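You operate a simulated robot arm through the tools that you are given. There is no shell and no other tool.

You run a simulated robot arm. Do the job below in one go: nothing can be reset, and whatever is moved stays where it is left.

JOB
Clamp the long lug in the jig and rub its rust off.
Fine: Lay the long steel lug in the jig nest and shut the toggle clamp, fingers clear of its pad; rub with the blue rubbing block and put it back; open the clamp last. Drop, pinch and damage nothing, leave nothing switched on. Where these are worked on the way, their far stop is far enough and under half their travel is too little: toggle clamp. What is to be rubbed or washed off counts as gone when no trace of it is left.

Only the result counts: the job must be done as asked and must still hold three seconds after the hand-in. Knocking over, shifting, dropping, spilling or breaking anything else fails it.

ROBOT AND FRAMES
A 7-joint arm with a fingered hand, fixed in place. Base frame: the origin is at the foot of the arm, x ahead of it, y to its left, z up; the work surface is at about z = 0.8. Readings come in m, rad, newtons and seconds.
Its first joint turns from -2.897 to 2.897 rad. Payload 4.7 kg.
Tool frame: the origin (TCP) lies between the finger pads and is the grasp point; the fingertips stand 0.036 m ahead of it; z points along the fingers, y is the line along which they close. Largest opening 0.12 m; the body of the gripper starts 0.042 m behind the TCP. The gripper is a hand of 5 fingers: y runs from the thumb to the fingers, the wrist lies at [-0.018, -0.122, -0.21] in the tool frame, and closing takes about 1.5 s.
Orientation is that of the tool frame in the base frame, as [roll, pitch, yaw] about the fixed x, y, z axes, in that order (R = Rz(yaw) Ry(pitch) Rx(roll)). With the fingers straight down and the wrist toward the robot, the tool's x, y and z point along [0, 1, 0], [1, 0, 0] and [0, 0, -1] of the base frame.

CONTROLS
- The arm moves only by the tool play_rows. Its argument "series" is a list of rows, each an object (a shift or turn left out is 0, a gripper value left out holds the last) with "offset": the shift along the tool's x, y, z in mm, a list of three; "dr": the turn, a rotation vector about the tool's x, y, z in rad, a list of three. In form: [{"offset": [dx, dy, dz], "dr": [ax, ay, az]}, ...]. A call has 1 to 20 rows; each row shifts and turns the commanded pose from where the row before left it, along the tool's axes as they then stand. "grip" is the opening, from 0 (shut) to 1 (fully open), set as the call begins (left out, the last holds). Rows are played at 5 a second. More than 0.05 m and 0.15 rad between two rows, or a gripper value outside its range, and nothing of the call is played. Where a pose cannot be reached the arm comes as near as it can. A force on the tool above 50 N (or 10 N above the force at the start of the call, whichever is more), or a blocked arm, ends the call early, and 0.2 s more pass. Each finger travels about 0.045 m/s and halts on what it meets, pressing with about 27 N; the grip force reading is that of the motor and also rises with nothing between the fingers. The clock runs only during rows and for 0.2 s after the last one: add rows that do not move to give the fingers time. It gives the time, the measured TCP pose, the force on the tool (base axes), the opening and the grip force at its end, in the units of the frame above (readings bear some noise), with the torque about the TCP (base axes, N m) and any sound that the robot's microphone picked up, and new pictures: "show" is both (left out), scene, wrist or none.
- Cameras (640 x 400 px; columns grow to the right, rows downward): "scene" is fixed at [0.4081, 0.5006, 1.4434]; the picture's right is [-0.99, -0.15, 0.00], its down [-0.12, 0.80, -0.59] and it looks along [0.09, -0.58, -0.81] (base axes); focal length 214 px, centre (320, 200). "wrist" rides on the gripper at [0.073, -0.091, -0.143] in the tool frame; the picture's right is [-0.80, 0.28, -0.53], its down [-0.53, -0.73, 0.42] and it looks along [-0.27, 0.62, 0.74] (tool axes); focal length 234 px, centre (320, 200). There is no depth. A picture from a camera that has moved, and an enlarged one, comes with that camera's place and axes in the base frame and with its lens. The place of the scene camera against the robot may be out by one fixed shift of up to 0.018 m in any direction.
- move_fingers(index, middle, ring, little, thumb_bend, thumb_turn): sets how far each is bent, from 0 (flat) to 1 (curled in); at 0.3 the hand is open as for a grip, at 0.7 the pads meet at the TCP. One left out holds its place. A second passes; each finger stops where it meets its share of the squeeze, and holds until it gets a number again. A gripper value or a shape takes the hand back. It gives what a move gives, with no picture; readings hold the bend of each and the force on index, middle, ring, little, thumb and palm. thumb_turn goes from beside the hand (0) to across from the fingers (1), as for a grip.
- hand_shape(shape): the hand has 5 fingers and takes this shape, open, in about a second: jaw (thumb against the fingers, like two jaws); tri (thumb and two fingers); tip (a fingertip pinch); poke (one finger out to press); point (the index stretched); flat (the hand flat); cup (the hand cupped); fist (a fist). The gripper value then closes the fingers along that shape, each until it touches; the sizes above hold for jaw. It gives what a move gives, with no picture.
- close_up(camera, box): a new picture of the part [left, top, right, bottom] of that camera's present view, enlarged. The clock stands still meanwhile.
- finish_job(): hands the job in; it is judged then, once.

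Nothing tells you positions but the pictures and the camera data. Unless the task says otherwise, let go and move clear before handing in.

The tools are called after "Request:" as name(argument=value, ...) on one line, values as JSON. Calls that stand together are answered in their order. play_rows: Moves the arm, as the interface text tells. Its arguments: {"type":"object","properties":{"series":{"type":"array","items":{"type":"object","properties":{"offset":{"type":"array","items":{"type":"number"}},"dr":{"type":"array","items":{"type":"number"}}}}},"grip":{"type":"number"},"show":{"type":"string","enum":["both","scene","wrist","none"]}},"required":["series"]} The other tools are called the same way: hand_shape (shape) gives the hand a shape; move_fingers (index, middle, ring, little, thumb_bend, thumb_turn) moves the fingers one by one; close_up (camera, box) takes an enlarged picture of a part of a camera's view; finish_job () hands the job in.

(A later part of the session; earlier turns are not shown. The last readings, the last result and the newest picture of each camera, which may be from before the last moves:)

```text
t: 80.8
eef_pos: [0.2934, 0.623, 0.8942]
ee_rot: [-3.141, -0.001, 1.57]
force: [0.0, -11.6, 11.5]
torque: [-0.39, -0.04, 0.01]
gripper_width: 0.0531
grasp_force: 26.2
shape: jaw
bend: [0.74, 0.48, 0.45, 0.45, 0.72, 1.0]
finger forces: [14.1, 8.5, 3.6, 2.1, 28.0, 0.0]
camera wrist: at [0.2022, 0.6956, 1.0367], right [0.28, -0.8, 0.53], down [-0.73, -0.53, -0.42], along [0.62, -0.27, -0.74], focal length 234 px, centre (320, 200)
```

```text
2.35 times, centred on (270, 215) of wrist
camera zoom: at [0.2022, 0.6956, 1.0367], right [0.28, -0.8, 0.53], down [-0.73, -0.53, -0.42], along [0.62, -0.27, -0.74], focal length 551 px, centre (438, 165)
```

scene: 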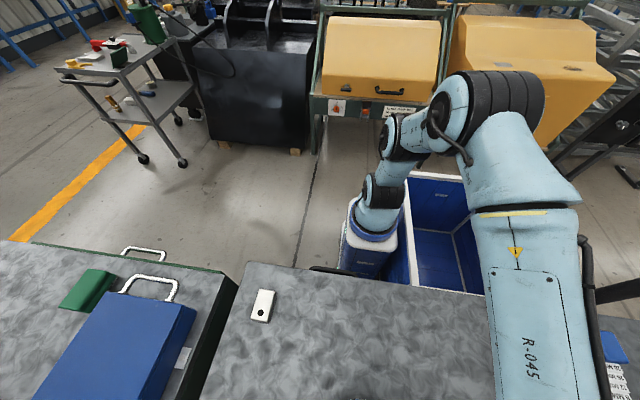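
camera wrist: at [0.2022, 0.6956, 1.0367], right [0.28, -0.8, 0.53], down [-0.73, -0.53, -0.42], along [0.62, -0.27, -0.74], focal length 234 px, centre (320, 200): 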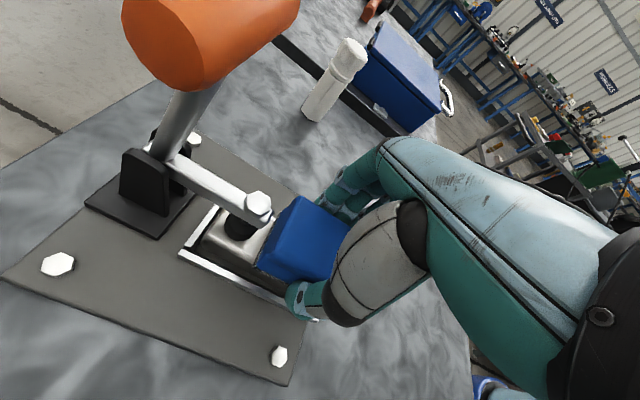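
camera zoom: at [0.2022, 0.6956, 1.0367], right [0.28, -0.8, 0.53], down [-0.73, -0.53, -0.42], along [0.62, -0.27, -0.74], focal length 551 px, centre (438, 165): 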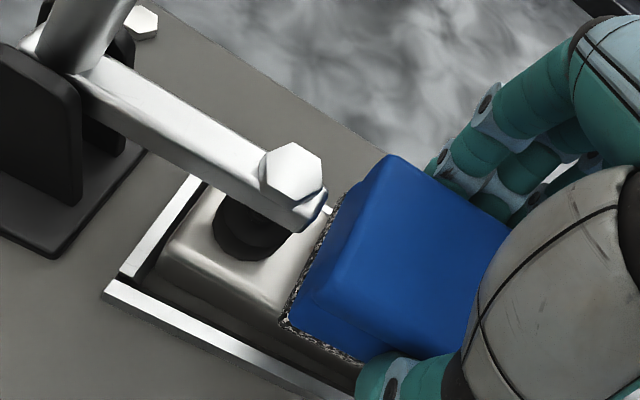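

Request:
play_rows(series=[{"offset": [-8, 0, 0.4]}, {"offset": [-8, 0, 0]}, {"offset": [-8, 0, 0]}, {"offset": [-8, 0, 0]}, {"offset": [0, 0, 0]}], show="wrist")

Request:
close_up(camera="wrist", box=[160, 100, 340, 300])

```text
t: 82.0
eef_pos: [0.2933, 0.5904, 0.8942]
ee_rot: [-3.141, 0.002, 1.571]
force: [-2.6, 5.9, 12.1]
torque: [0.16, 0.17, 0.09]
gripper_width: 0.0528
grasp_force: 26.6
shape: jaw
bend: [0.74, 0.48, 0.47, 0.47, 0.72, 0.99]
finger forces: [14.6, 6.4, 3.1, 1.1, 27.4, 0.1]
camera wrist: at [0.2018, 0.664, 1.0366], right [0.28, -0.8, 0.52], down [-0.73, -0.53, -0.42], along [0.62, -0.27, -0.74], focal length 234 px, centre (320, 200)
```

wrist: 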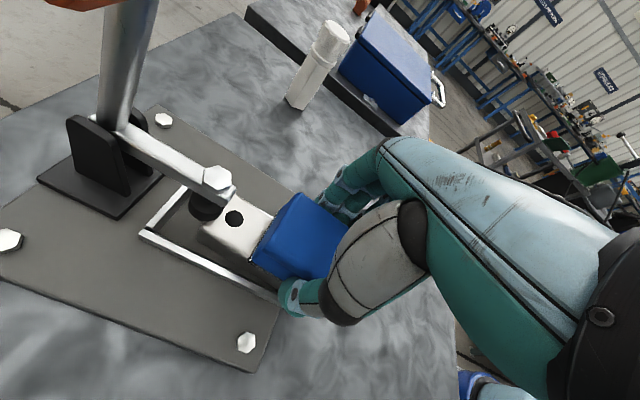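

```text
2.00 times, centred on (250, 200) of wrist
camera zoom: at [0.2018, 0.664, 1.0366], right [0.28, -0.8, 0.52], down [-0.73, -0.53, -0.42], along [0.62, -0.27, -0.74], focal length 468 px, centre (460, 200)
```

zoom: 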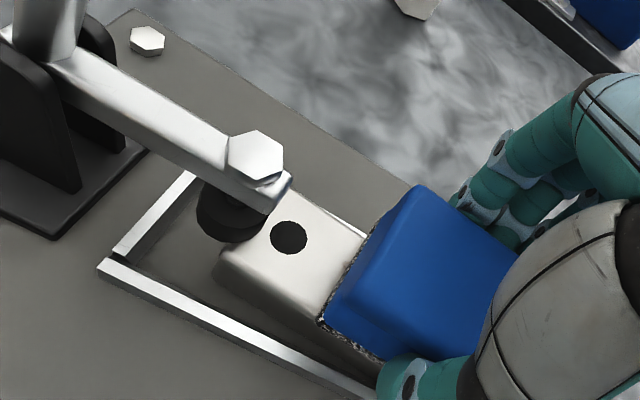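

The back stroke dragged the lug about 2 cm out from under the pad, so the clamp is not yet holding it tightly. I'll slide the lug back toward the fence with the block, forward only, and look.

Request:
play_rows(series=[{"offset": [5, 0, 0]}, {"offset": [5, 0, 0]}, {"offset": [0, 0, 0]}], show="wrist")

Request:
close_up(camera="wrist", box=[160, 100, 340, 300])

```text
t: 82.8
eef_pos: [0.2927, 0.6017, 0.894]
ee_rot: [3.141, 0.0, 1.568]
force: [0.9, -7.8, 13.2]
torque: [-0.2, 0.04, 0.02]
gripper_width: 0.0532
grasp_force: 27.0
shape: jaw
bend: [0.74, 0.48, 0.47, 0.47, 0.72, 1.0]
finger forces: [14.9, 8.2, 4.1, 2.4, 28.1, 0.1]
camera wrist: at [0.2027, 0.6735, 1.0364], right [0.28, -0.8, 0.53], down [-0.73, -0.53, -0.42], along [0.62, -0.27, -0.74], focal length 234 px, centre (320, 200)
```

wrist: 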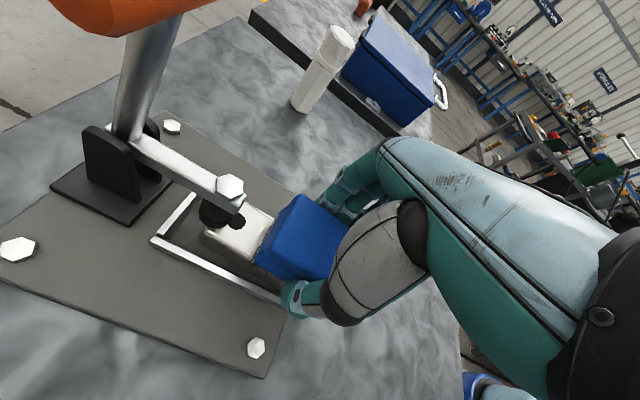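

```text
2.00 times, centred on (250, 200) of wrist
camera zoom: at [0.2027, 0.6735, 1.0364], right [0.28, -0.8, 0.53], down [-0.73, -0.53, -0.42], along [0.62, -0.27, -0.74], focal length 468 px, centre (460, 200)
```

zoom: 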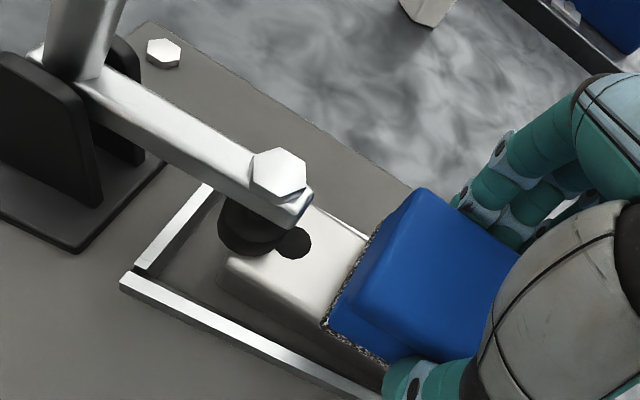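

Request:
play_rows(series=[{"offset": [5, 0, 0]}, {"offset": [5, 0, 0]}, {"offset": [5, 0, 0]}, {"offset": [4, 0, 0]}, {"offset": [0, 0, 0]}], show="wrist")

Request:
close_up(camera="wrist", box=[160, 100, 340, 300])

```text
t: 84.0
eef_pos: [0.2927, 0.621, 0.8938]
ee_rot: [3.141, 0.0, 1.57]
force: [-0.2, -8.4, 10.5]
torque: [-0.23, 0.08, 0.01]
gripper_width: 0.0528
grasp_force: 27.2
shape: jaw
bend: [0.74, 0.48, 0.47, 0.47, 0.72, 1.0]
finger forces: [14.5, 8.1, 4.0, 2.3, 28.3, 0.0]
camera wrist: at [0.2024, 0.6929, 1.0366], right [0.28, -0.8, 0.53], down [-0.73, -0.53, -0.42], along [0.62, -0.27, -0.74], focal length 234 px, centre (320, 200)
```

wrist: 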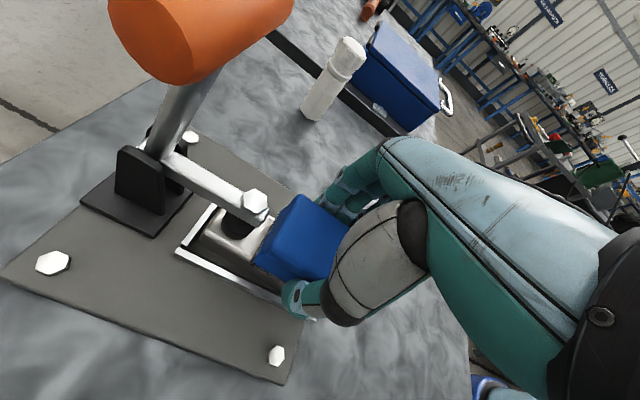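

```text
2.00 times, centred on (250, 200) of wrist
camera zoom: at [0.2024, 0.6929, 1.0366], right [0.28, -0.8, 0.53], down [-0.73, -0.53, -0.42], along [0.62, -0.27, -0.74], focal length 468 px, centre (460, 200)
```

zoom: 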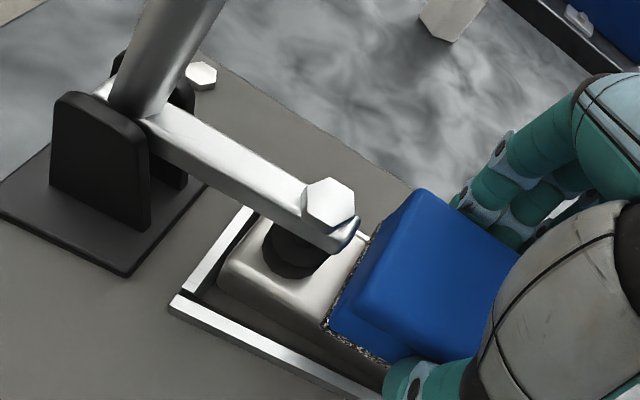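

The lug is back under the pad, near the fence. I'll lift the block straight off, then back away, and look at the rust and the pad.

Request:
play_rows(series=[{"offset": [0, 0, -2]}, {"offset": [0, 0, -4]}, {"offset": [-5, 0, -6]}, {"offset": [-15, 0, -15]}, {"offset": [-30, 0, -25]}, {"offset": [-30, 0, -25]}, {"offset": [0, 0, 0]}], show="wrist")

Request:
close_up(camera="wrist", box=[100, 120, 300, 320])

Request:
close_up(camera="wrist", box=[180, 180, 280, 280])

```text
t: 85.6
eef_pos: [0.2928, 0.5415, 0.9718]
ee_rot: [-3.141, -0.001, 1.57]
force: [-0.8, -0.5, -2.1]
torque: [0.01, 0.02, 0.0]
gripper_width: 0.053
grasp_force: 27.4
shape: jaw
bend: [0.74, 0.48, 0.47, 0.47, 0.72, 0.99]
finger forces: [14.8, 6.6, 3.1, 1.6, 26.3, 0.1]
camera wrist: at [0.2022, 0.613, 1.1147], right [0.28, -0.8, 0.53], down [-0.73, -0.53, -0.42], along [0.62, -0.27, -0.74], focal length 234 px, centre (320, 200)
```

wrist: 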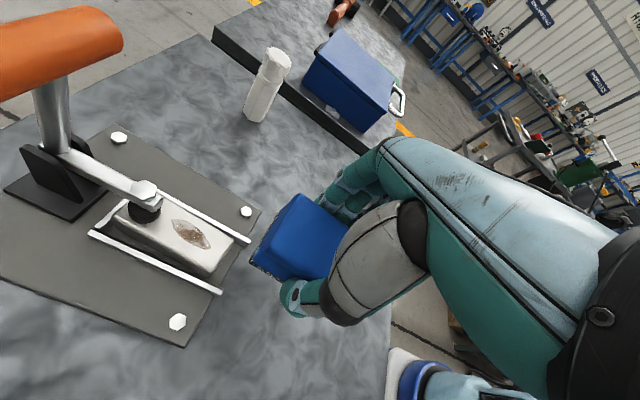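

```text
2.00 times, centred on (200, 220) of wrist
camera zoom: at [0.2022, 0.613, 1.1147], right [0.28, -0.8, 0.53], down [-0.73, -0.53, -0.42], along [0.62, -0.27, -0.74], focal length 468 px, centre (560, 160)
```

zoom: 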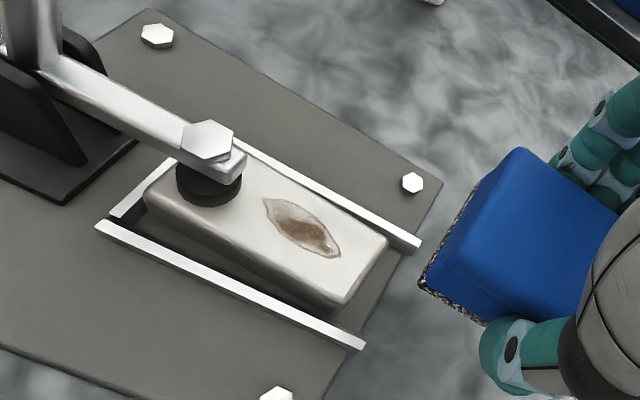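

```text
4.00 times, centred on (230, 230) of wrist
camera zoom: at [0.2022, 0.613, 1.1147], right [0.28, -0.8, 0.53], down [-0.73, -0.53, -0.42], along [0.62, -0.27, -0.74], focal length 937 px, centre (680, 80)
```

zoom: 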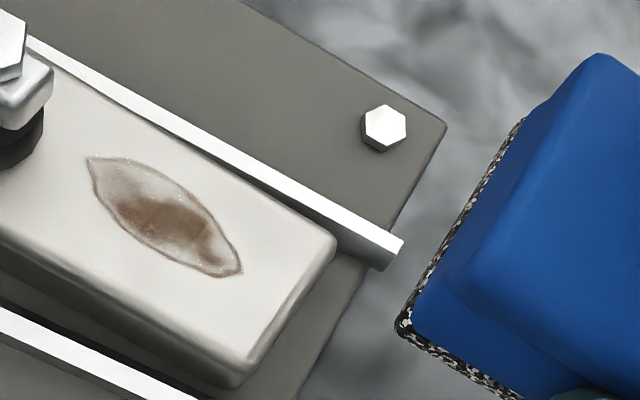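

The rust has faded but is not gone. Let me look closely at the pad on the lug and at the lever before deciding.

Request:
close_up(camera="wrist", box=[100, 170, 170, 230])

Request:
close_up(camera="wrist", box=[0, 0, 180, 240])

```text
6.67 times, centred on (135, 200) of wrist
camera zoom: at [0.2022, 0.613, 1.1147], right [0.28, -0.8, 0.53], down [-0.73, -0.53, -0.42], along [0.62, -0.27, -0.74], focal length 1561 px, centre (1553, 200)
```

zoom: 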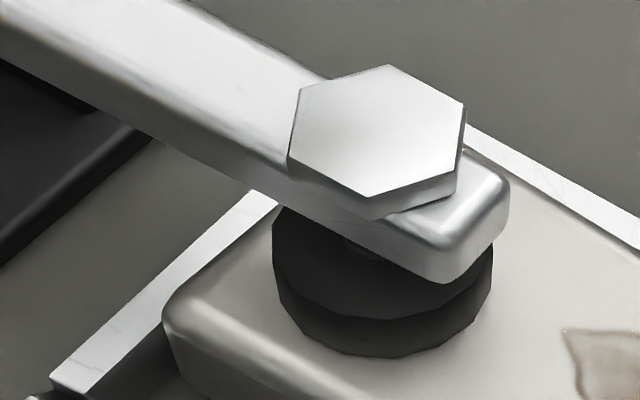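

```text
1.67 times, centred on (90, 120) of wrist
camera zoom: at [0.2022, 0.613, 1.1147], right [0.28, -0.8, 0.53], down [-0.73, -0.53, -0.42], along [0.62, -0.27, -0.74], focal length 390 px, centre (703, 333)
```

zoom: 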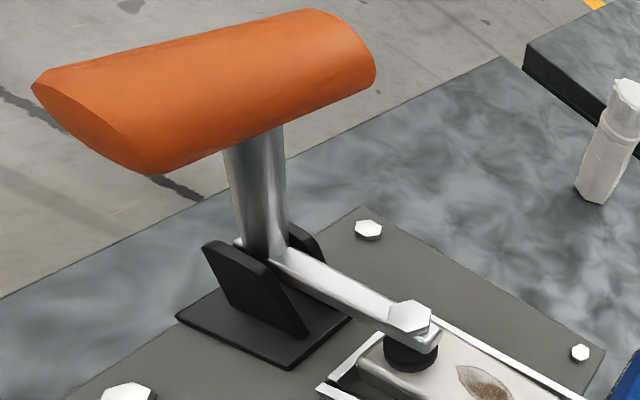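

The pad does sit on the lug and the lever is at its stop, but backward drag slides the lug. So I'll rub only forward, toward the fence that backs the lug, and lift on each return.

Request:
play_rows(series=[{"offset": [25, 0, 25]}, {"offset": [24, 0, 25]}, {"offset": [0, 0, 18]}, {"offset": [0, 0, 7]}, {"offset": [0, 0, 0]}], show="none")

Request:
play_rows(series=[{"offset": [0, 0, 1.5]}, {"offset": [0, 0, 0]}], show="none")

```text
t: 86.8
eef_pos: [0.2933, 0.5903, 0.8947]
ee_rot: [-3.142, 0.0, 1.572]
force: [0.5, -0.2, -2.5]
torque: [0.01, 0.0, -0.01]
gripper_width: 0.053
grasp_force: 26.8
shape: jaw
bend: [0.74, 0.48, 0.47, 0.47, 0.72, 0.99]
finger forces: [14.9, 6.7, 3.2, 1.5, 26.2, 0.0]
```

```text
t: 87.4
eef_pos: [0.2931, 0.59, 0.8946]
ee_rot: [3.142, 0.0, 1.572]
force: [-0.4, 0.2, 0.9]
torque: [0.02, 0.1, -0.02]
gripper_width: 0.0529
grasp_force: 26.8
shape: jaw
bend: [0.74, 0.48, 0.47, 0.47, 0.72, 0.99]
finger forces: [15.0, 6.6, 3.2, 1.6, 26.4, 0.0]
```

Request:
play_rows(series=[{"offset": [0, 0, 1.5]}, {"offset": [7, 0, 0]}, {"offset": [7, 0, 0]}, {"offset": [7, 0, 0]}, {"offset": [7, 0, 0]}, {"offset": [6, 0, 0]}, {"offset": [0, 0, 0]}], show="wrist")

Request:
close_up(camera="wrist", box=[200, 130, 340, 300])

```text
t: 89.0
eef_pos: [0.2931, 0.6224, 0.8939]
ee_rot: [3.141, 0.001, 1.569]
force: [1.0, -9.8, 14.5]
torque: [-0.33, 0.0, 0.02]
gripper_width: 0.0531
grasp_force: 26.9
shape: jaw
bend: [0.74, 0.48, 0.46, 0.45, 0.72, 1.0]
finger forces: [14.3, 8.5, 3.9, 2.3, 28.5, 0.0]
camera wrist: at [0.2023, 0.6956, 1.0361], right [0.28, -0.8, 0.52], down [-0.73, -0.53, -0.42], along [0.62, -0.27, -0.74], focal length 234 px, centre (320, 200)
```

wrist: 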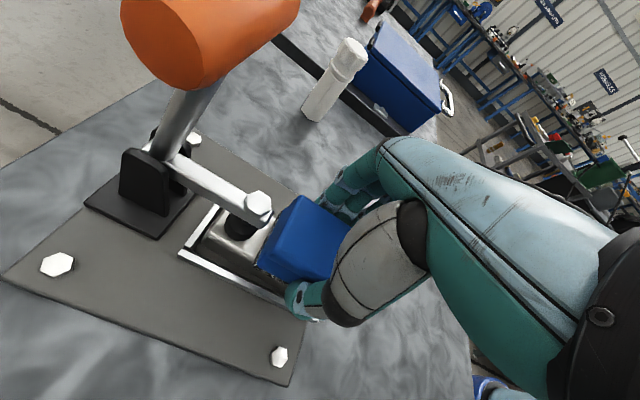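

```text
2.35 times, centred on (270, 215) of wrist
camera zoom: at [0.2023, 0.6956, 1.0361], right [0.28, -0.8, 0.52], down [-0.73, -0.53, -0.42], along [0.62, -0.27, -0.74], focal length 551 px, centre (438, 165)
```

zoom: 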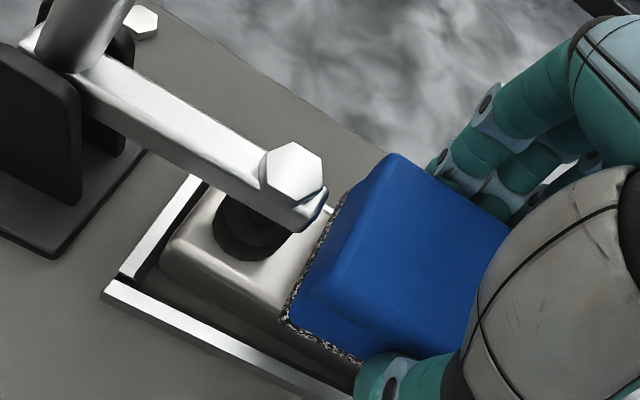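

Request:
play_rows(series=[{"offset": [2, 0, 0]}, {"offset": [2, 0, 0]}, {"offset": [0, 0, 0]}], show="wrist")

Request:
close_up(camera="wrist", box=[220, 160, 310, 260])

```text
t: 89.8
eef_pos: [0.2924, 0.6269, 0.8924]
ee_rot: [3.141, 0.0, 1.57]
force: [1.2, -10.4, 12.9]
torque: [-0.36, -0.06, -0.02]
gripper_width: 0.053
grasp_force: 27.3
shape: jaw
bend: [0.74, 0.48, 0.45, 0.45, 0.72, 1.0]
finger forces: [14.6, 8.8, 3.9, 2.1, 28.3, 0.0]
camera wrist: at [0.2021, 0.6995, 1.0361], right [0.28, -0.8, 0.52], down [-0.73, -0.53, -0.42], along [0.62, -0.27, -0.74], focal length 234 px, centre (320, 200)
```

wrist: 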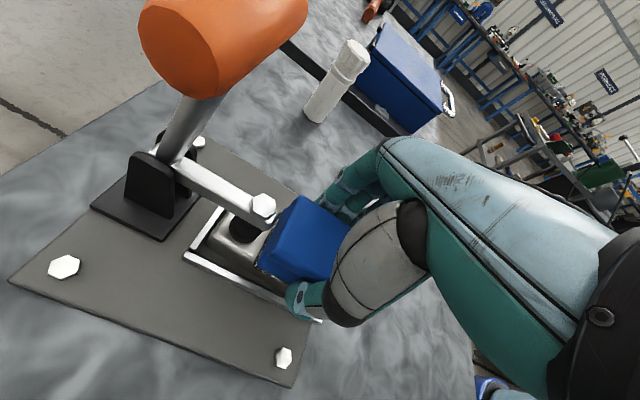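

```text
4.00 times, centred on (265, 210) of wrist
camera zoom: at [0.2021, 0.6995, 1.0361], right [0.28, -0.8, 0.52], down [-0.73, -0.53, -0.42], along [0.62, -0.27, -0.74], focal length 937 px, centre (540, 160)
```

zoom: 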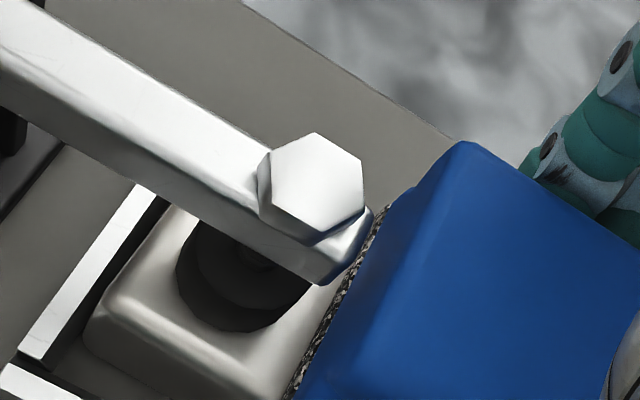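

The block's edge has reached the rust's far tip, just short of the arm. I'll lift, return, and repeat the forward stroke.

Request:
play_rows(series=[{"offset": [0, 0, -3]}, {"offset": [0, 0, -5]}, {"offset": [-18, 0, 0]}, {"offset": [-19, 0, 0]}, {"offset": [0, 0, 5]}, {"offset": [0, 0, 3]}, {"offset": [7, 0, 0]}, {"offset": [7, 0, 0]}, {"offset": [7, 0, 0]}, {"offset": [7, 0, 0]}, {"offset": [6, 0, 0]}, {"offset": [3, 0, 0]}, {"offset": [0, 0, 0]}], show="none")

Request:
play_rows(series=[{"offset": [0, 0, -3]}, {"offset": [0, 0, -6]}, {"offset": [-20, 0, -10]}, {"offset": [-30, 0, -25]}, {"offset": [-30, 0, -30]}, {"offset": [0, 0, 0]}], show="wrist")

Request:
close_up(camera="wrist", box=[100, 120, 300, 320])

Request:
close_up(camera="wrist", box=[160, 190, 260, 290])

```text
t: 92.6
eef_pos: [0.2934, 0.6256, 0.8934]
ee_rot: [-3.141, 0.002, 1.569]
force: [1.1, -15.2, 16.2]
torque: [-0.5, -0.1, -0.08]
gripper_width: 0.0529
grasp_force: 26.8
shape: jaw
bend: [0.74, 0.48, 0.46, 0.46, 0.72, 1.0]
finger forces: [14.8, 8.8, 4.0, 2.4, 28.2, 0.0]
```

```text
t: 94.0
eef_pos: [0.2922, 0.5474, 0.9671]
ee_rot: [3.14, 0.0, 1.57]
force: [-0.3, 1.0, -2.3]
torque: [0.03, -0.06, 0.05]
gripper_width: 0.0528
grasp_force: 26.9
shape: jaw
bend: [0.74, 0.48, 0.47, 0.47, 0.72, 1.0]
finger forces: [14.8, 6.5, 3.1, 1.6, 25.9, 0.0]
camera wrist: at [0.2019, 0.6206, 1.1097], right [0.28, -0.8, 0.53], down [-0.73, -0.53, -0.42], along [0.62, -0.27, -0.74], focal length 234 px, centre (320, 200)
```

wrist: 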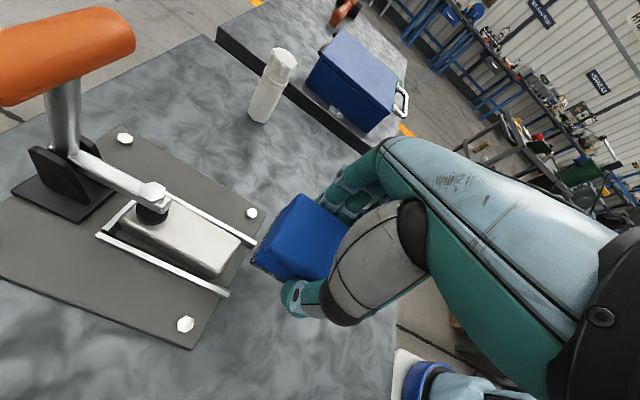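

```text
2.00 times, centred on (200, 220) of wrist
camera zoom: at [0.2019, 0.6206, 1.1097], right [0.28, -0.8, 0.53], down [-0.73, -0.53, -0.42], along [0.62, -0.27, -0.74], focal length 468 px, centre (560, 160)
```

zoom: 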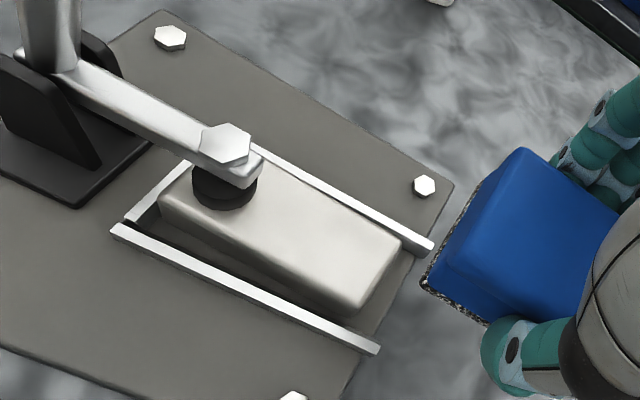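

```text
4.00 times, centred on (210, 240) of wrist
camera zoom: at [0.2019, 0.6206, 1.1097], right [0.28, -0.8, 0.53], down [-0.73, -0.53, -0.42], along [0.62, -0.27, -0.74], focal length 937 px, centre (760, 40)
```

zoom: 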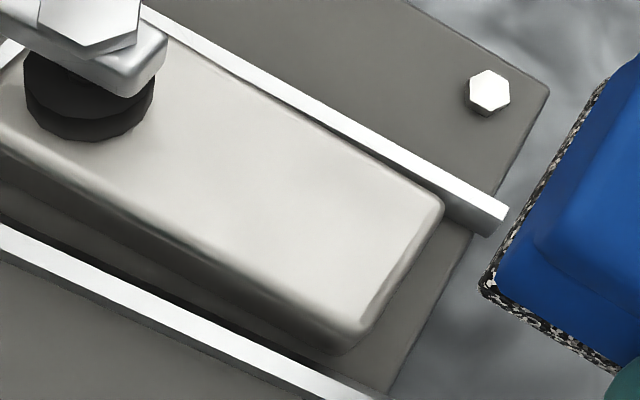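

No rust shows any more. Let me enlarge the lug's face for any faint trace.

Request:
close_up(camera="wrist", box=[165, 195, 215, 245])

Request:
close_up(camera="wrist", box=[195, 215, 245, 275])

```text
8.00 times, centred on (190, 220) of wrist
camera zoom: at [0.2019, 0.6206, 1.1097], right [0.28, -0.8, 0.53], down [-0.73, -0.53, -0.42], along [0.62, -0.27, -0.74], focal length 1873 px, centre (1360, 40)
```

zoom: 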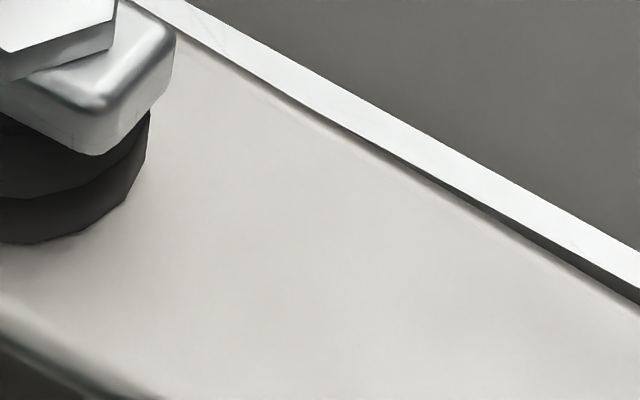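

```text
6.67 times, centred on (220, 245) of wrist
camera zoom: at [0.2019, 0.6206, 1.1097], right [0.28, -0.8, 0.53], down [-0.73, -0.53, -0.42], along [0.62, -0.27, -0.74], focal length 1561 px, centre (987, -100)
```

zoom: 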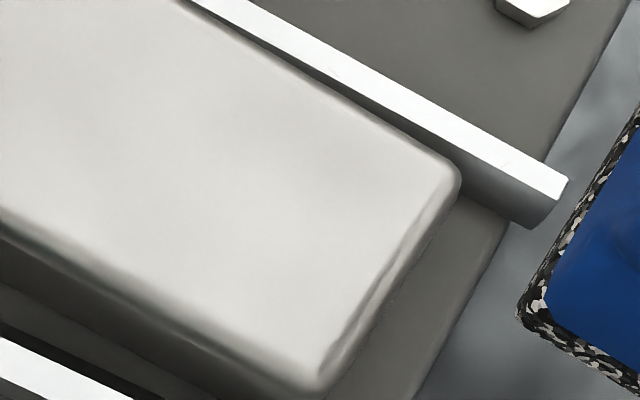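

The face looks clean. For certainty I'll make two more forward strokes over it with the same pressure.

Request:
play_rows(series=[{"offset": [22, 0, 30]}, {"offset": [22, 0, 30]}, {"offset": [0, 0, 10]}, {"offset": [0, 0, 4]}, {"offset": [7, 0, 0]}, {"offset": [7, 0, 0]}, {"offset": [7, 0, 0]}, {"offset": [7, 0, 0]}, {"offset": [6, 0, 0]}, {"offset": [0, 0, -3]}, {"offset": [0, 0, -5]}, {"offset": [-17, 0, 0]}, {"offset": [-17, 0, 0]}, {"offset": [0, 0, 5]}, {"offset": [0, 0, 3]}, {"offset": [7, 0, 0]}, {"offset": [7, 0, 0]}, {"offset": [7, 0, 0]}, {"offset": [7, 0, 0]}, {"offset": [6, 0, 0]}], show="none")

Request:
play_rows(series=[{"offset": [0, 0, -3]}, {"offset": [0, 0, -6]}, {"offset": [-20, 0, -10]}, {"offset": [-30, 0, -25]}, {"offset": [-30, 0, -30]}, {"offset": [0, 0, 0]}], show="wrist")

Request:
close_up(camera="wrist", box=[100, 120, 300, 320])

```text
t: 98.2
eef_pos: [0.2943, 0.6252, 0.8926]
ee_rot: [-3.14, 0.0, 1.569]
force: [0.0, -10.2, 12.3]
torque: [-0.39, -0.02, -0.04]
gripper_width: 0.053
grasp_force: 26.8
shape: jaw
bend: [0.74, 0.48, 0.46, 0.46, 0.72, 1.0]
finger forces: [14.3, 8.4, 4.0, 2.3, 28.5, 0.0]
```

```text
t: 99.6
eef_pos: [0.2936, 0.5458, 0.9662]
ee_rot: [-3.141, 0.001, 1.57]
force: [-0.1, 0.4, -1.5]
torque: [0.04, -0.01, -0.02]
gripper_width: 0.0528
grasp_force: 26.8
shape: jaw
bend: [0.74, 0.48, 0.47, 0.47, 0.72, 1.0]
finger forces: [14.9, 6.4, 3.1, 1.5, 25.9, 0.0]
camera wrist: at [0.2024, 0.6176, 1.1089], right [0.28, -0.8, 0.53], down [-0.73, -0.53, -0.42], along [0.62, -0.27, -0.74], focal length 234 px, centre (320, 200)
```

wrist: 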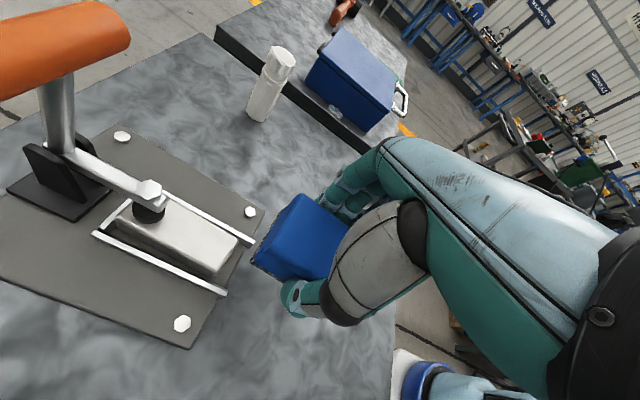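

```text
2.00 times, centred on (200, 220) of wrist
camera zoom: at [0.2024, 0.6176, 1.1089], right [0.28, -0.8, 0.53], down [-0.73, -0.53, -0.42], along [0.62, -0.27, -0.74], focal length 468 px, centre (560, 160)
```

zoom: 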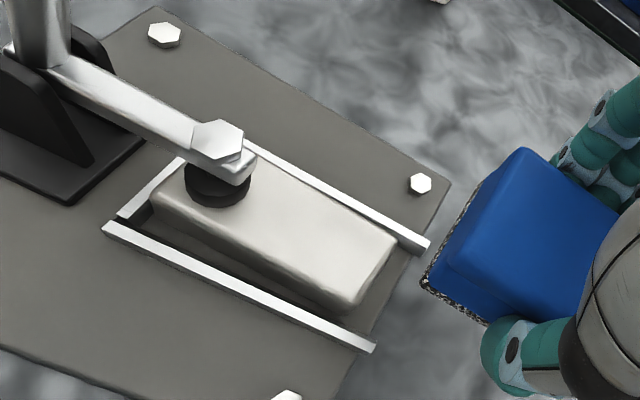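

The lug is clean and still under the pad. Now I'll carry the block back to where it lay, at TCP (0.0538, 0.4492), and come down close to the table.

Request:
play_rows(series=[{"offset": [0, 0, -34]}, {"offset": [-16.1, -40, 0]}, {"offset": [-16.1, -40, 0]}, {"offset": [-16.1, -40, 0]}, {"offset": [-16.1, -40, 0]}, {"offset": [-16.1, -40, 0]}, {"offset": [-16.1, -39.8, 0]}, {"offset": [0, 0, 40]}, {"offset": [0, 0, 40]}, {"offset": [0, 0, 40]}, {"offset": [0, 0, 10]}, {"offset": [0, 0, 0]}])

Request:
close_up(camera="wrist", box=[200, 150, 440, 360])

```text
t: 102.2
eef_pos: [0.0527, 0.4483, 0.8698]
ee_rot: [-3.141, -0.001, 1.572]
force: [-0.3, -0.4, -2.1]
torque: [0.01, 0.01, 0.0]
gripper_width: 0.0528
grasp_force: 27.3
shape: jaw
bend: [0.74, 0.48, 0.47, 0.47, 0.72, 1.0]
finger forces: [14.6, 6.5, 3.2, 1.4, 25.6, 0.0]
camera wrist: at [-0.0371, 0.5217, 1.0132], right [0.28, -0.8, 0.53], down [-0.73, -0.53, -0.42], along [0.62, -0.27, -0.74], focal length 234 px, centre (320, 200)
```

scene: 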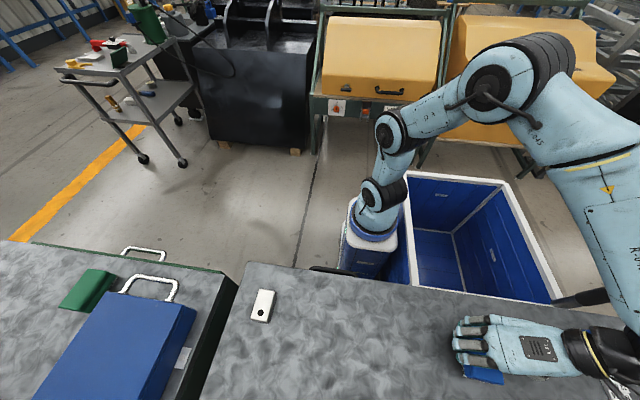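
wrist: 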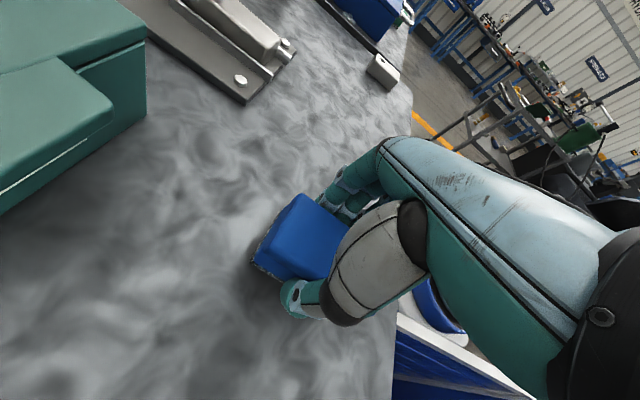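

```text
1.90 times, centred on (320, 255) of wrist
camera zoom: at [-0.0371, 0.5217, 1.0132], right [0.28, -0.8, 0.53], down [-0.73, -0.53, -0.42], along [0.62, -0.27, -0.74], focal length 446 px, centre (320, 95)
```

zoom: 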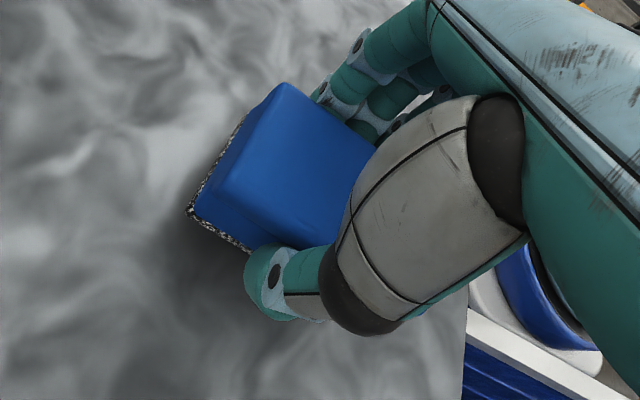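

Request:
play_rows(series=[{"offset": [0.5, 0.7, 7]}, {"offset": [0, 0, 7]}, {"offset": [0, 0, 2]}, {"offset": [0, 0, 0]}], show="none")

Request:
play_rows(series=[{"offset": [0, 0, 1.5]}, {"offset": [0, 0, 0]}], show="none")

```text
t: 103.2
eef_pos: [0.0547, 0.4493, 0.8543]
ee_rot: [-3.141, 0.0, 1.572]
force: [-0.4, -0.3, -1.5]
torque: [0.03, 0.03, 0.0]
gripper_width: 0.0528
grasp_force: 26.8
shape: jaw
bend: [0.74, 0.48, 0.47, 0.47, 0.72, 1.0]
finger forces: [14.7, 6.5, 3.2, 1.4, 25.7, 0.1]
```

```text
t: 103.8
eef_pos: [0.053, 0.4501, 0.8529]
ee_rot: [3.141, -0.001, 1.569]
force: [0.1, 1.1, -2.4]
torque: [-0.01, -0.02, 0.01]
gripper_width: 0.0525
grasp_force: 27.3
shape: jaw
bend: [0.74, 0.48, 0.47, 0.47, 0.72, 1.0]
finger forces: [14.6, 6.4, 3.2, 1.4, 25.6, 0.0]
```

Request:
play_rows(series=[{"offset": [0, 0, 1.2]}, {"offset": [0, 0, 0]}], show="none")

Request:
play_rows(series=[{"offset": [0, 0, 1]}, {"offset": [0, 0, 0]}], show="none")

```text
t: 104.4
eef_pos: [0.0536, 0.4479, 0.8511]
ee_rot: [3.141, 0.0, 1.57]
force: [0.3, -0.7, -1.7]
torque: [-0.06, 0.02, 0.03]
gripper_width: 0.0526
grasp_force: 26.8
shape: jaw
bend: [0.74, 0.48, 0.47, 0.47, 0.72, 1.0]
finger forces: [14.7, 6.5, 3.3, 1.4, 25.5, 0.0]
```

```text
t: 105.0
eef_pos: [0.0537, 0.4491, 0.8516]
ee_rot: [-3.141, 0.001, 1.57]
force: [0.0, -0.3, -1.5]
torque: [0.01, -0.01, 0.02]
gripper_width: 0.0527
grasp_force: 27.2
shape: jaw
bend: [0.74, 0.48, 0.47, 0.47, 0.72, 1.0]
finger forces: [14.8, 6.5, 3.1, 1.2, 25.6, 0.0]
```

Request:
play_rows(series=[{"offset": [0, 0, 1]}, {"offset": [0, 0, 0]}], show="none")

```text
t: 105.6
eef_pos: [0.0543, 0.4484, 0.8498]
ee_rot: [3.141, 0.0, 1.572]
force: [-0.3, -0.5, -0.8]
torque: [0.01, 0.01, 0.06]
gripper_width: 0.0528
grasp_force: 26.8
shape: jaw
bend: [0.74, 0.48, 0.47, 0.47, 0.72, 1.0]
finger forces: [14.9, 6.6, 3.2, 1.4, 25.5, 0.0]
```

Request:
play_rows(series=[{"offset": [0, 0, 0.8]}, {"offset": [0, 0, 0]}], show="none")

```text
t: 106.2
eef_pos: [0.0534, 0.4485, 0.8499]
ee_rot: [-3.141, 0.001, 1.57]
force: [0.0, -1.6, 5.4]
torque: [-0.06, 0.04, 0.0]
gripper_width: 0.0526
grasp_force: 26.6
shape: jaw
bend: [0.74, 0.48, 0.47, 0.47, 0.72, 1.0]
finger forces: [15.1, 6.8, 3.3, 1.4, 25.9, 0.0]
```

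The block now rests on the table (+5 N). I'll open the fingers and check before rising.

Request:
play_rows(series=[{"offset": [0, 0, 0]}, {"offset": [0, 0, 0]}, {"offset": [0, 0, 0]}, {"offset": [0, 0, 0]}, {"offset": [0, 0, 0]}], grip=0.68, show="wrist")

Request:
play_rows(series=[{"offset": [0, 0, -8]}, {"offset": [0, 0, -12]}, {"offset": [0, 0, -20]}, {"offset": [0, 0, -30]}, {"offset": [0, 0, -30]}, {"offset": [-40, 20, -6]}, {"offset": [-25, 20, -6]}, {"offset": [0, 0, 0]}])

Request:
close_up(camera="wrist", box=[60, 150, 340, 400])

Request:
close_up(camera="scene", box=[400, 280, 640, 400])

```text
t: 107.4
eef_pos: [0.0539, 0.4488, 0.8491]
ee_rot: [3.141, -0.001, 1.569]
force: [-0.2, 1.1, 0.5]
torque: [-0.03, -0.01, -0.01]
gripper_width: 0.0812
grasp_force: 0.1
shape: jaw
bend: [0.27, 0.38, 0.35, 0.35, 0.61, 1.0]
finger forces: [0.0, 0.0, 0.1, 0.1, 0.0, 0.1]
camera wrist: at [-0.037, 0.5219, 0.9917], right [0.28, -0.8, 0.53], down [-0.73, -0.53, -0.42], along [0.62, -0.27, -0.74], focal length 234 px, centre (320, 200)
```

wrist: 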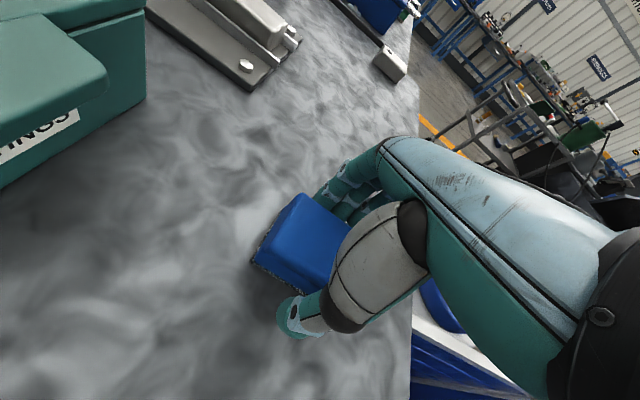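

```text
t: 109.2
eef_pos: [0.0939, 0.3844, 0.9614]
ee_rot: [3.141, 0.001, 1.572]
force: [0.3, -0.3, -0.8]
torque: [0.01, -0.03, 0.0]
gripper_width: 0.0811
grasp_force: 0.1
shape: jaw
bend: [0.27, 0.38, 0.35, 0.35, 0.61, 0.99]
finger forces: [0.0, 0.0, 0.1, 0.0, 0.0, 0.0]
camera wrist: at [0.0034, 0.4563, 1.1042], right [0.28, -0.8, 0.53], down [-0.73, -0.53, -0.42], along [0.62, -0.27, -0.74], focal length 234 px, centre (320, 200)
```

scene: 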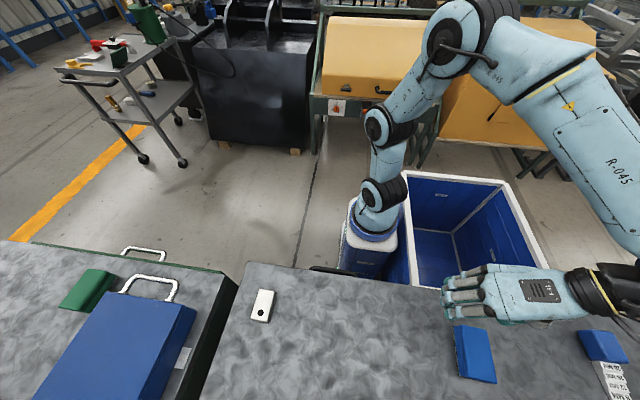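
wrist: 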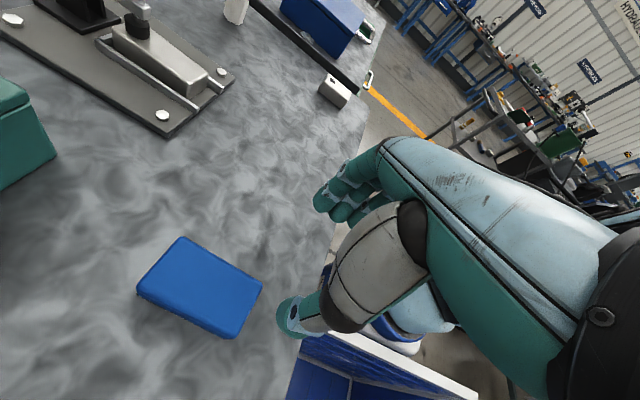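

```text
1.60 times, centred on (200, 275) of wrist
camera zoom: at [0.0034, 0.4563, 1.1042], right [0.28, -0.8, 0.53], down [-0.73, -0.53, -0.42], along [0.62, -0.27, -0.74], focal length 375 px, centre (512, 80)
```

zoom: 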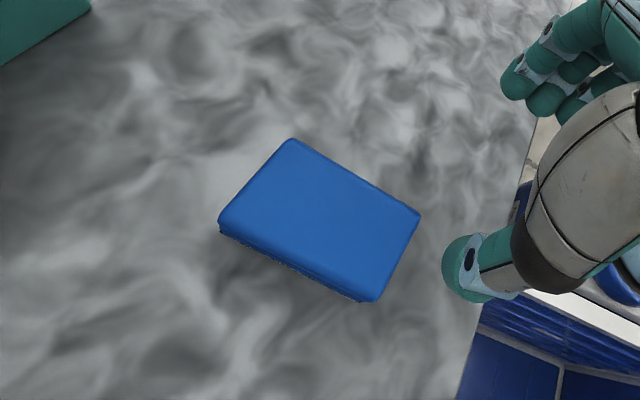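

```text
2.67 times, centred on (520, 340) of scene
camera zoom: at [0.4081, 0.5006, 1.4434], right [-0.99, -0.15, 0.0], down [-0.12, 0.8, -0.59], along [0.09, -0.58, -0.81], focal length 572 px, centre (-213, -173)
```

zoom: 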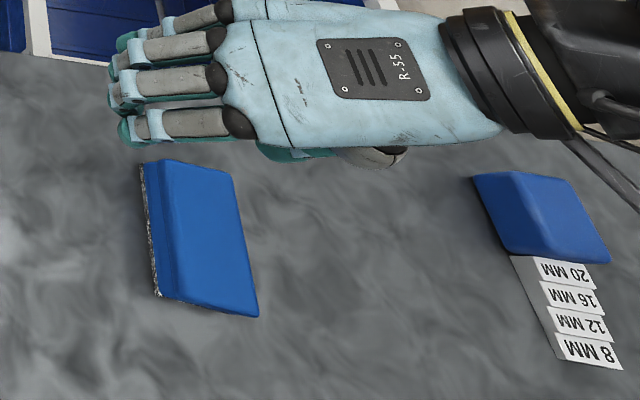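

The block is back in its place within a few millimetres. Last comes opening the clamp: I'll rise, turn the hand, and go above the handle so the thumb can push the bar back.

Request:
play_rows(series=[{"offset": [0, 0, -46]}, {"offset": [0, 0, -46]}, {"offset": [0, 0, -46]}, {"dr": [0, 0, -0.1428]}, {"dr": [0, 0, -0.1428]}, {"dr": [0, 0, -0.1428]}, {"dr": [0, 0, -0.1428]}, {"dr": [0, 0, -0.1428]}, {"dr": [0, 0, -0.1428]}, {"dr": [0, 0, -0.1428]}, {"dr": [0, 0, -0.1428]}, {"dr": [0, 0, -0.1428]}, {"dr": [0, 0, -0.1428]}, {"dr": [0, 0, -0.1428]}, {"offset": [0, 0, 0]}], show="none")

Request:
play_rows(series=[{"offset": [-21.5, 36, 0]}, {"offset": [-21.5, 36, 0]}, {"offset": [-21.5, 36, 0]}, {"offset": [-21.5, 36, 0]}, {"offset": [-21.5, 36, 0]}, {"offset": [-21.5, 36, 0]}, {"offset": [-21.5, 36, 0]}, {"offset": [-21.5, 36, 0]}, {"offset": [0, 0, 0]}])

Request:
close_up(camera="wrist", box=[160, 150, 440, 400])

```text
t: 112.4
eef_pos: [0.0938, 0.3827, 1.0993]
ee_rot: [-3.141, -0.001, -3.141]
force: [0.1, 0.4, -0.2]
torque: [-0.01, -0.02, -0.03]
gripper_width: 0.0814
grasp_force: 0.0
shape: jaw
bend: [0.27, 0.38, 0.35, 0.35, 0.61, 0.99]
finger forces: [0.0, 0.0, 0.0, 0.0, 0.0, 0.0]
```

```text
t: 114.4
eef_pos: [0.2648, 0.6721, 1.0986]
ee_rot: [3.142, 0.001, 3.141]
force: [-1.0, -0.9, 0.5]
torque: [0.0, 0.02, 0.03]
gripper_width: 0.0814
grasp_force: 0.1
shape: jaw
bend: [0.27, 0.38, 0.35, 0.35, 0.61, 0.99]
finger forces: [0.0, 0.0, 0.1, 0.1, 0.0, 0.0]
camera wrist: at [0.1941, 0.5806, 1.2413], right [0.8, 0.28, 0.53], down [0.53, -0.73, -0.42], along [0.27, 0.62, -0.74], focal length 234 px, centre (320, 200)
```

scene: 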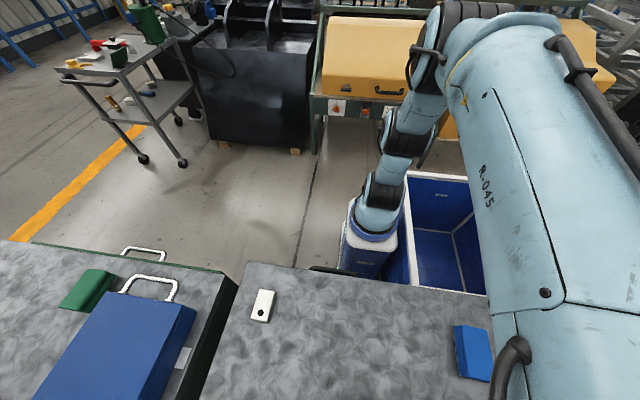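
wrist: 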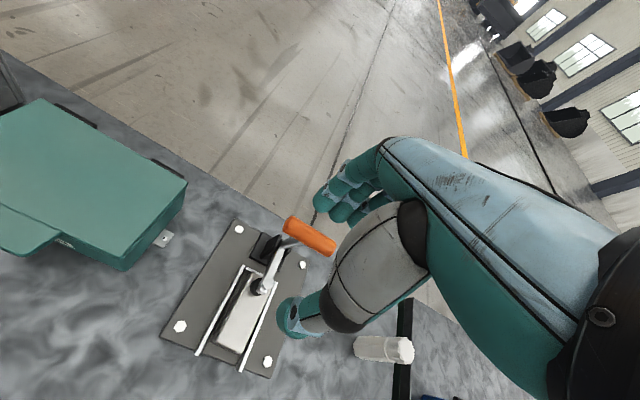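

```text
1.60 times, centred on (300, 275) of wrist
camera zoom: at [0.1941, 0.5806, 1.2413], right [0.8, 0.28, 0.53], down [0.53, -0.73, -0.42], along [0.27, 0.62, -0.74], focal length 375 px, centre (352, 80)
```

zoom: 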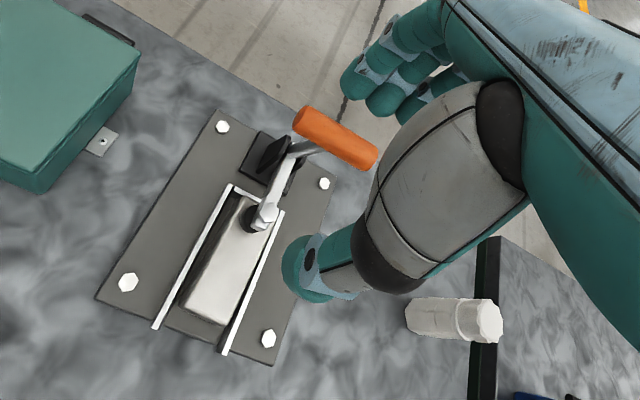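

The bar is at (y 0.732, z 0.988). I'll lower the open hand around it, thumb on the near side.

Request:
play_rows(series=[{"offset": [0, 40, 0]}, {"offset": [0, 40, 0]}, {"offset": [0, 0, 40]}, {"offset": [0, 0, 40]}, {"offset": [0, 0, 28]}, {"offset": [0, 0, 18]}, {"offset": [0, 0, 0]}], show="wrist")

Request:
close_up(camera="wrist", box=[200, 150, 440, 400])

```text
t: 116.0
eef_pos: [0.2651, 0.7519, 0.9716]
ee_rot: [3.14, 0.0, 3.14]
force: [-0.7, -0.6, -0.5]
torque: [0.01, 0.03, 0.03]
gripper_width: 0.0815
grasp_force: 0.1
shape: jaw
bend: [0.27, 0.38, 0.35, 0.35, 0.61, 0.99]
finger forces: [0.0, 0.0, 0.0, 0.0, 0.1, 0.0]
camera wrist: at [0.1935, 0.6598, 1.114], right [0.8, 0.28, 0.53], down [0.53, -0.73, -0.42], along [0.27, 0.62, -0.74], focal length 234 px, centre (320, 200)
```

wrist: 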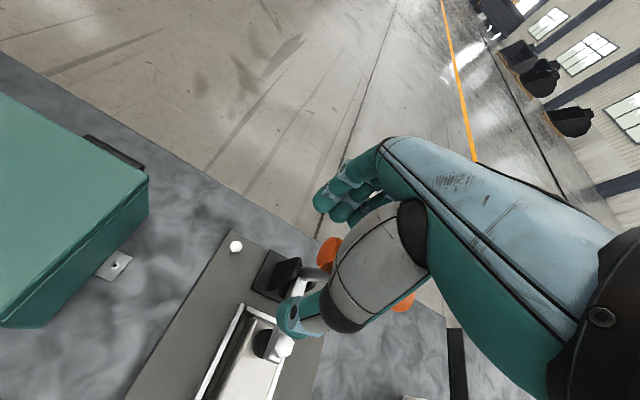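

```text
1.60 times, centred on (320, 275) of wrist
camera zoom: at [0.1935, 0.6598, 1.114], right [0.8, 0.28, 0.53], down [0.53, -0.73, -0.42], along [0.27, 0.62, -0.74], focal length 375 px, centre (320, 80)
```

zoom: 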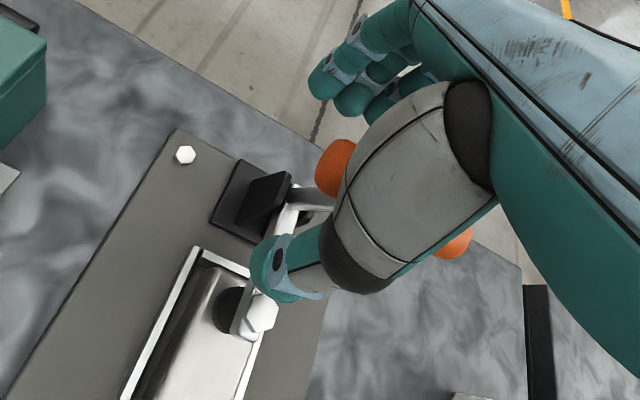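

Request:
play_rows(series=[{"offset": [0, 5, 0]}, {"offset": [0, 5, 0]}, {"offset": [0, 5, 0]}, {"offset": [0, 5, 0]}, {"offset": [0, 0, 0]}], show="wrist")

Request:
close_up(camera="wrist", box=[200, 150, 440, 400])

```text
t: 117.2
eef_pos: [0.2672, 0.7716, 0.9723]
ee_rot: [3.14, 0.0, 3.141]
force: [0.5, -9.3, 2.9]
torque: [0.11, 0.0, -0.02]
gripper_width: 0.0834
grasp_force: 0.0
shape: jaw
bend: [0.27, 0.38, 0.35, 0.35, 0.59, 0.99]
finger forces: [0.1, 0.0, 0.0, 0.0, 9.4, 0.0]
camera wrist: at [0.1939, 0.6802, 1.1153], right [0.8, 0.28, 0.53], down [0.53, -0.73, -0.42], along [0.27, 0.62, -0.74], focal length 234 px, centre (320, 200)
```

wrist: 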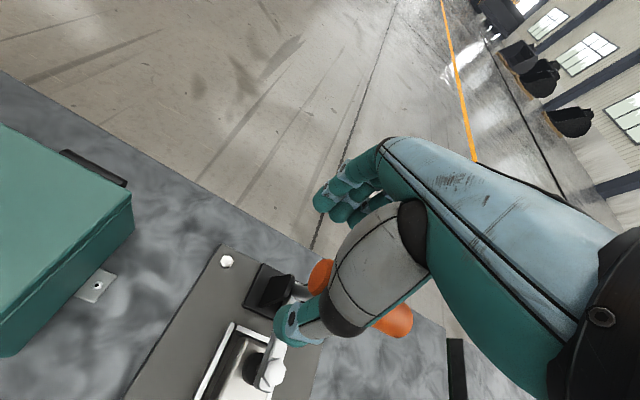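

```text
1.60 times, centred on (320, 275) of wrist
camera zoom: at [0.1939, 0.6802, 1.1153], right [0.8, 0.28, 0.53], down [0.53, -0.73, -0.42], along [0.27, 0.62, -0.74], focal length 375 px, centre (320, 80)
```

zoom: 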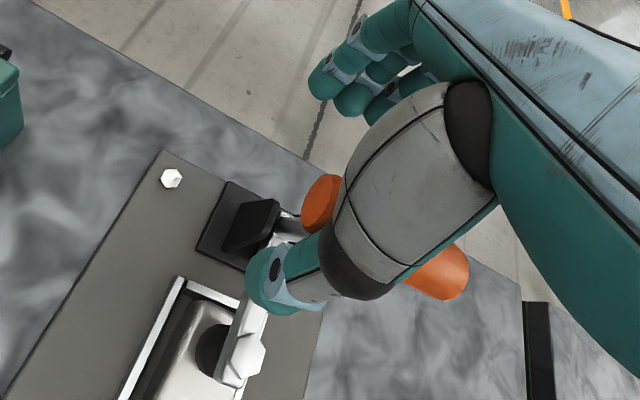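

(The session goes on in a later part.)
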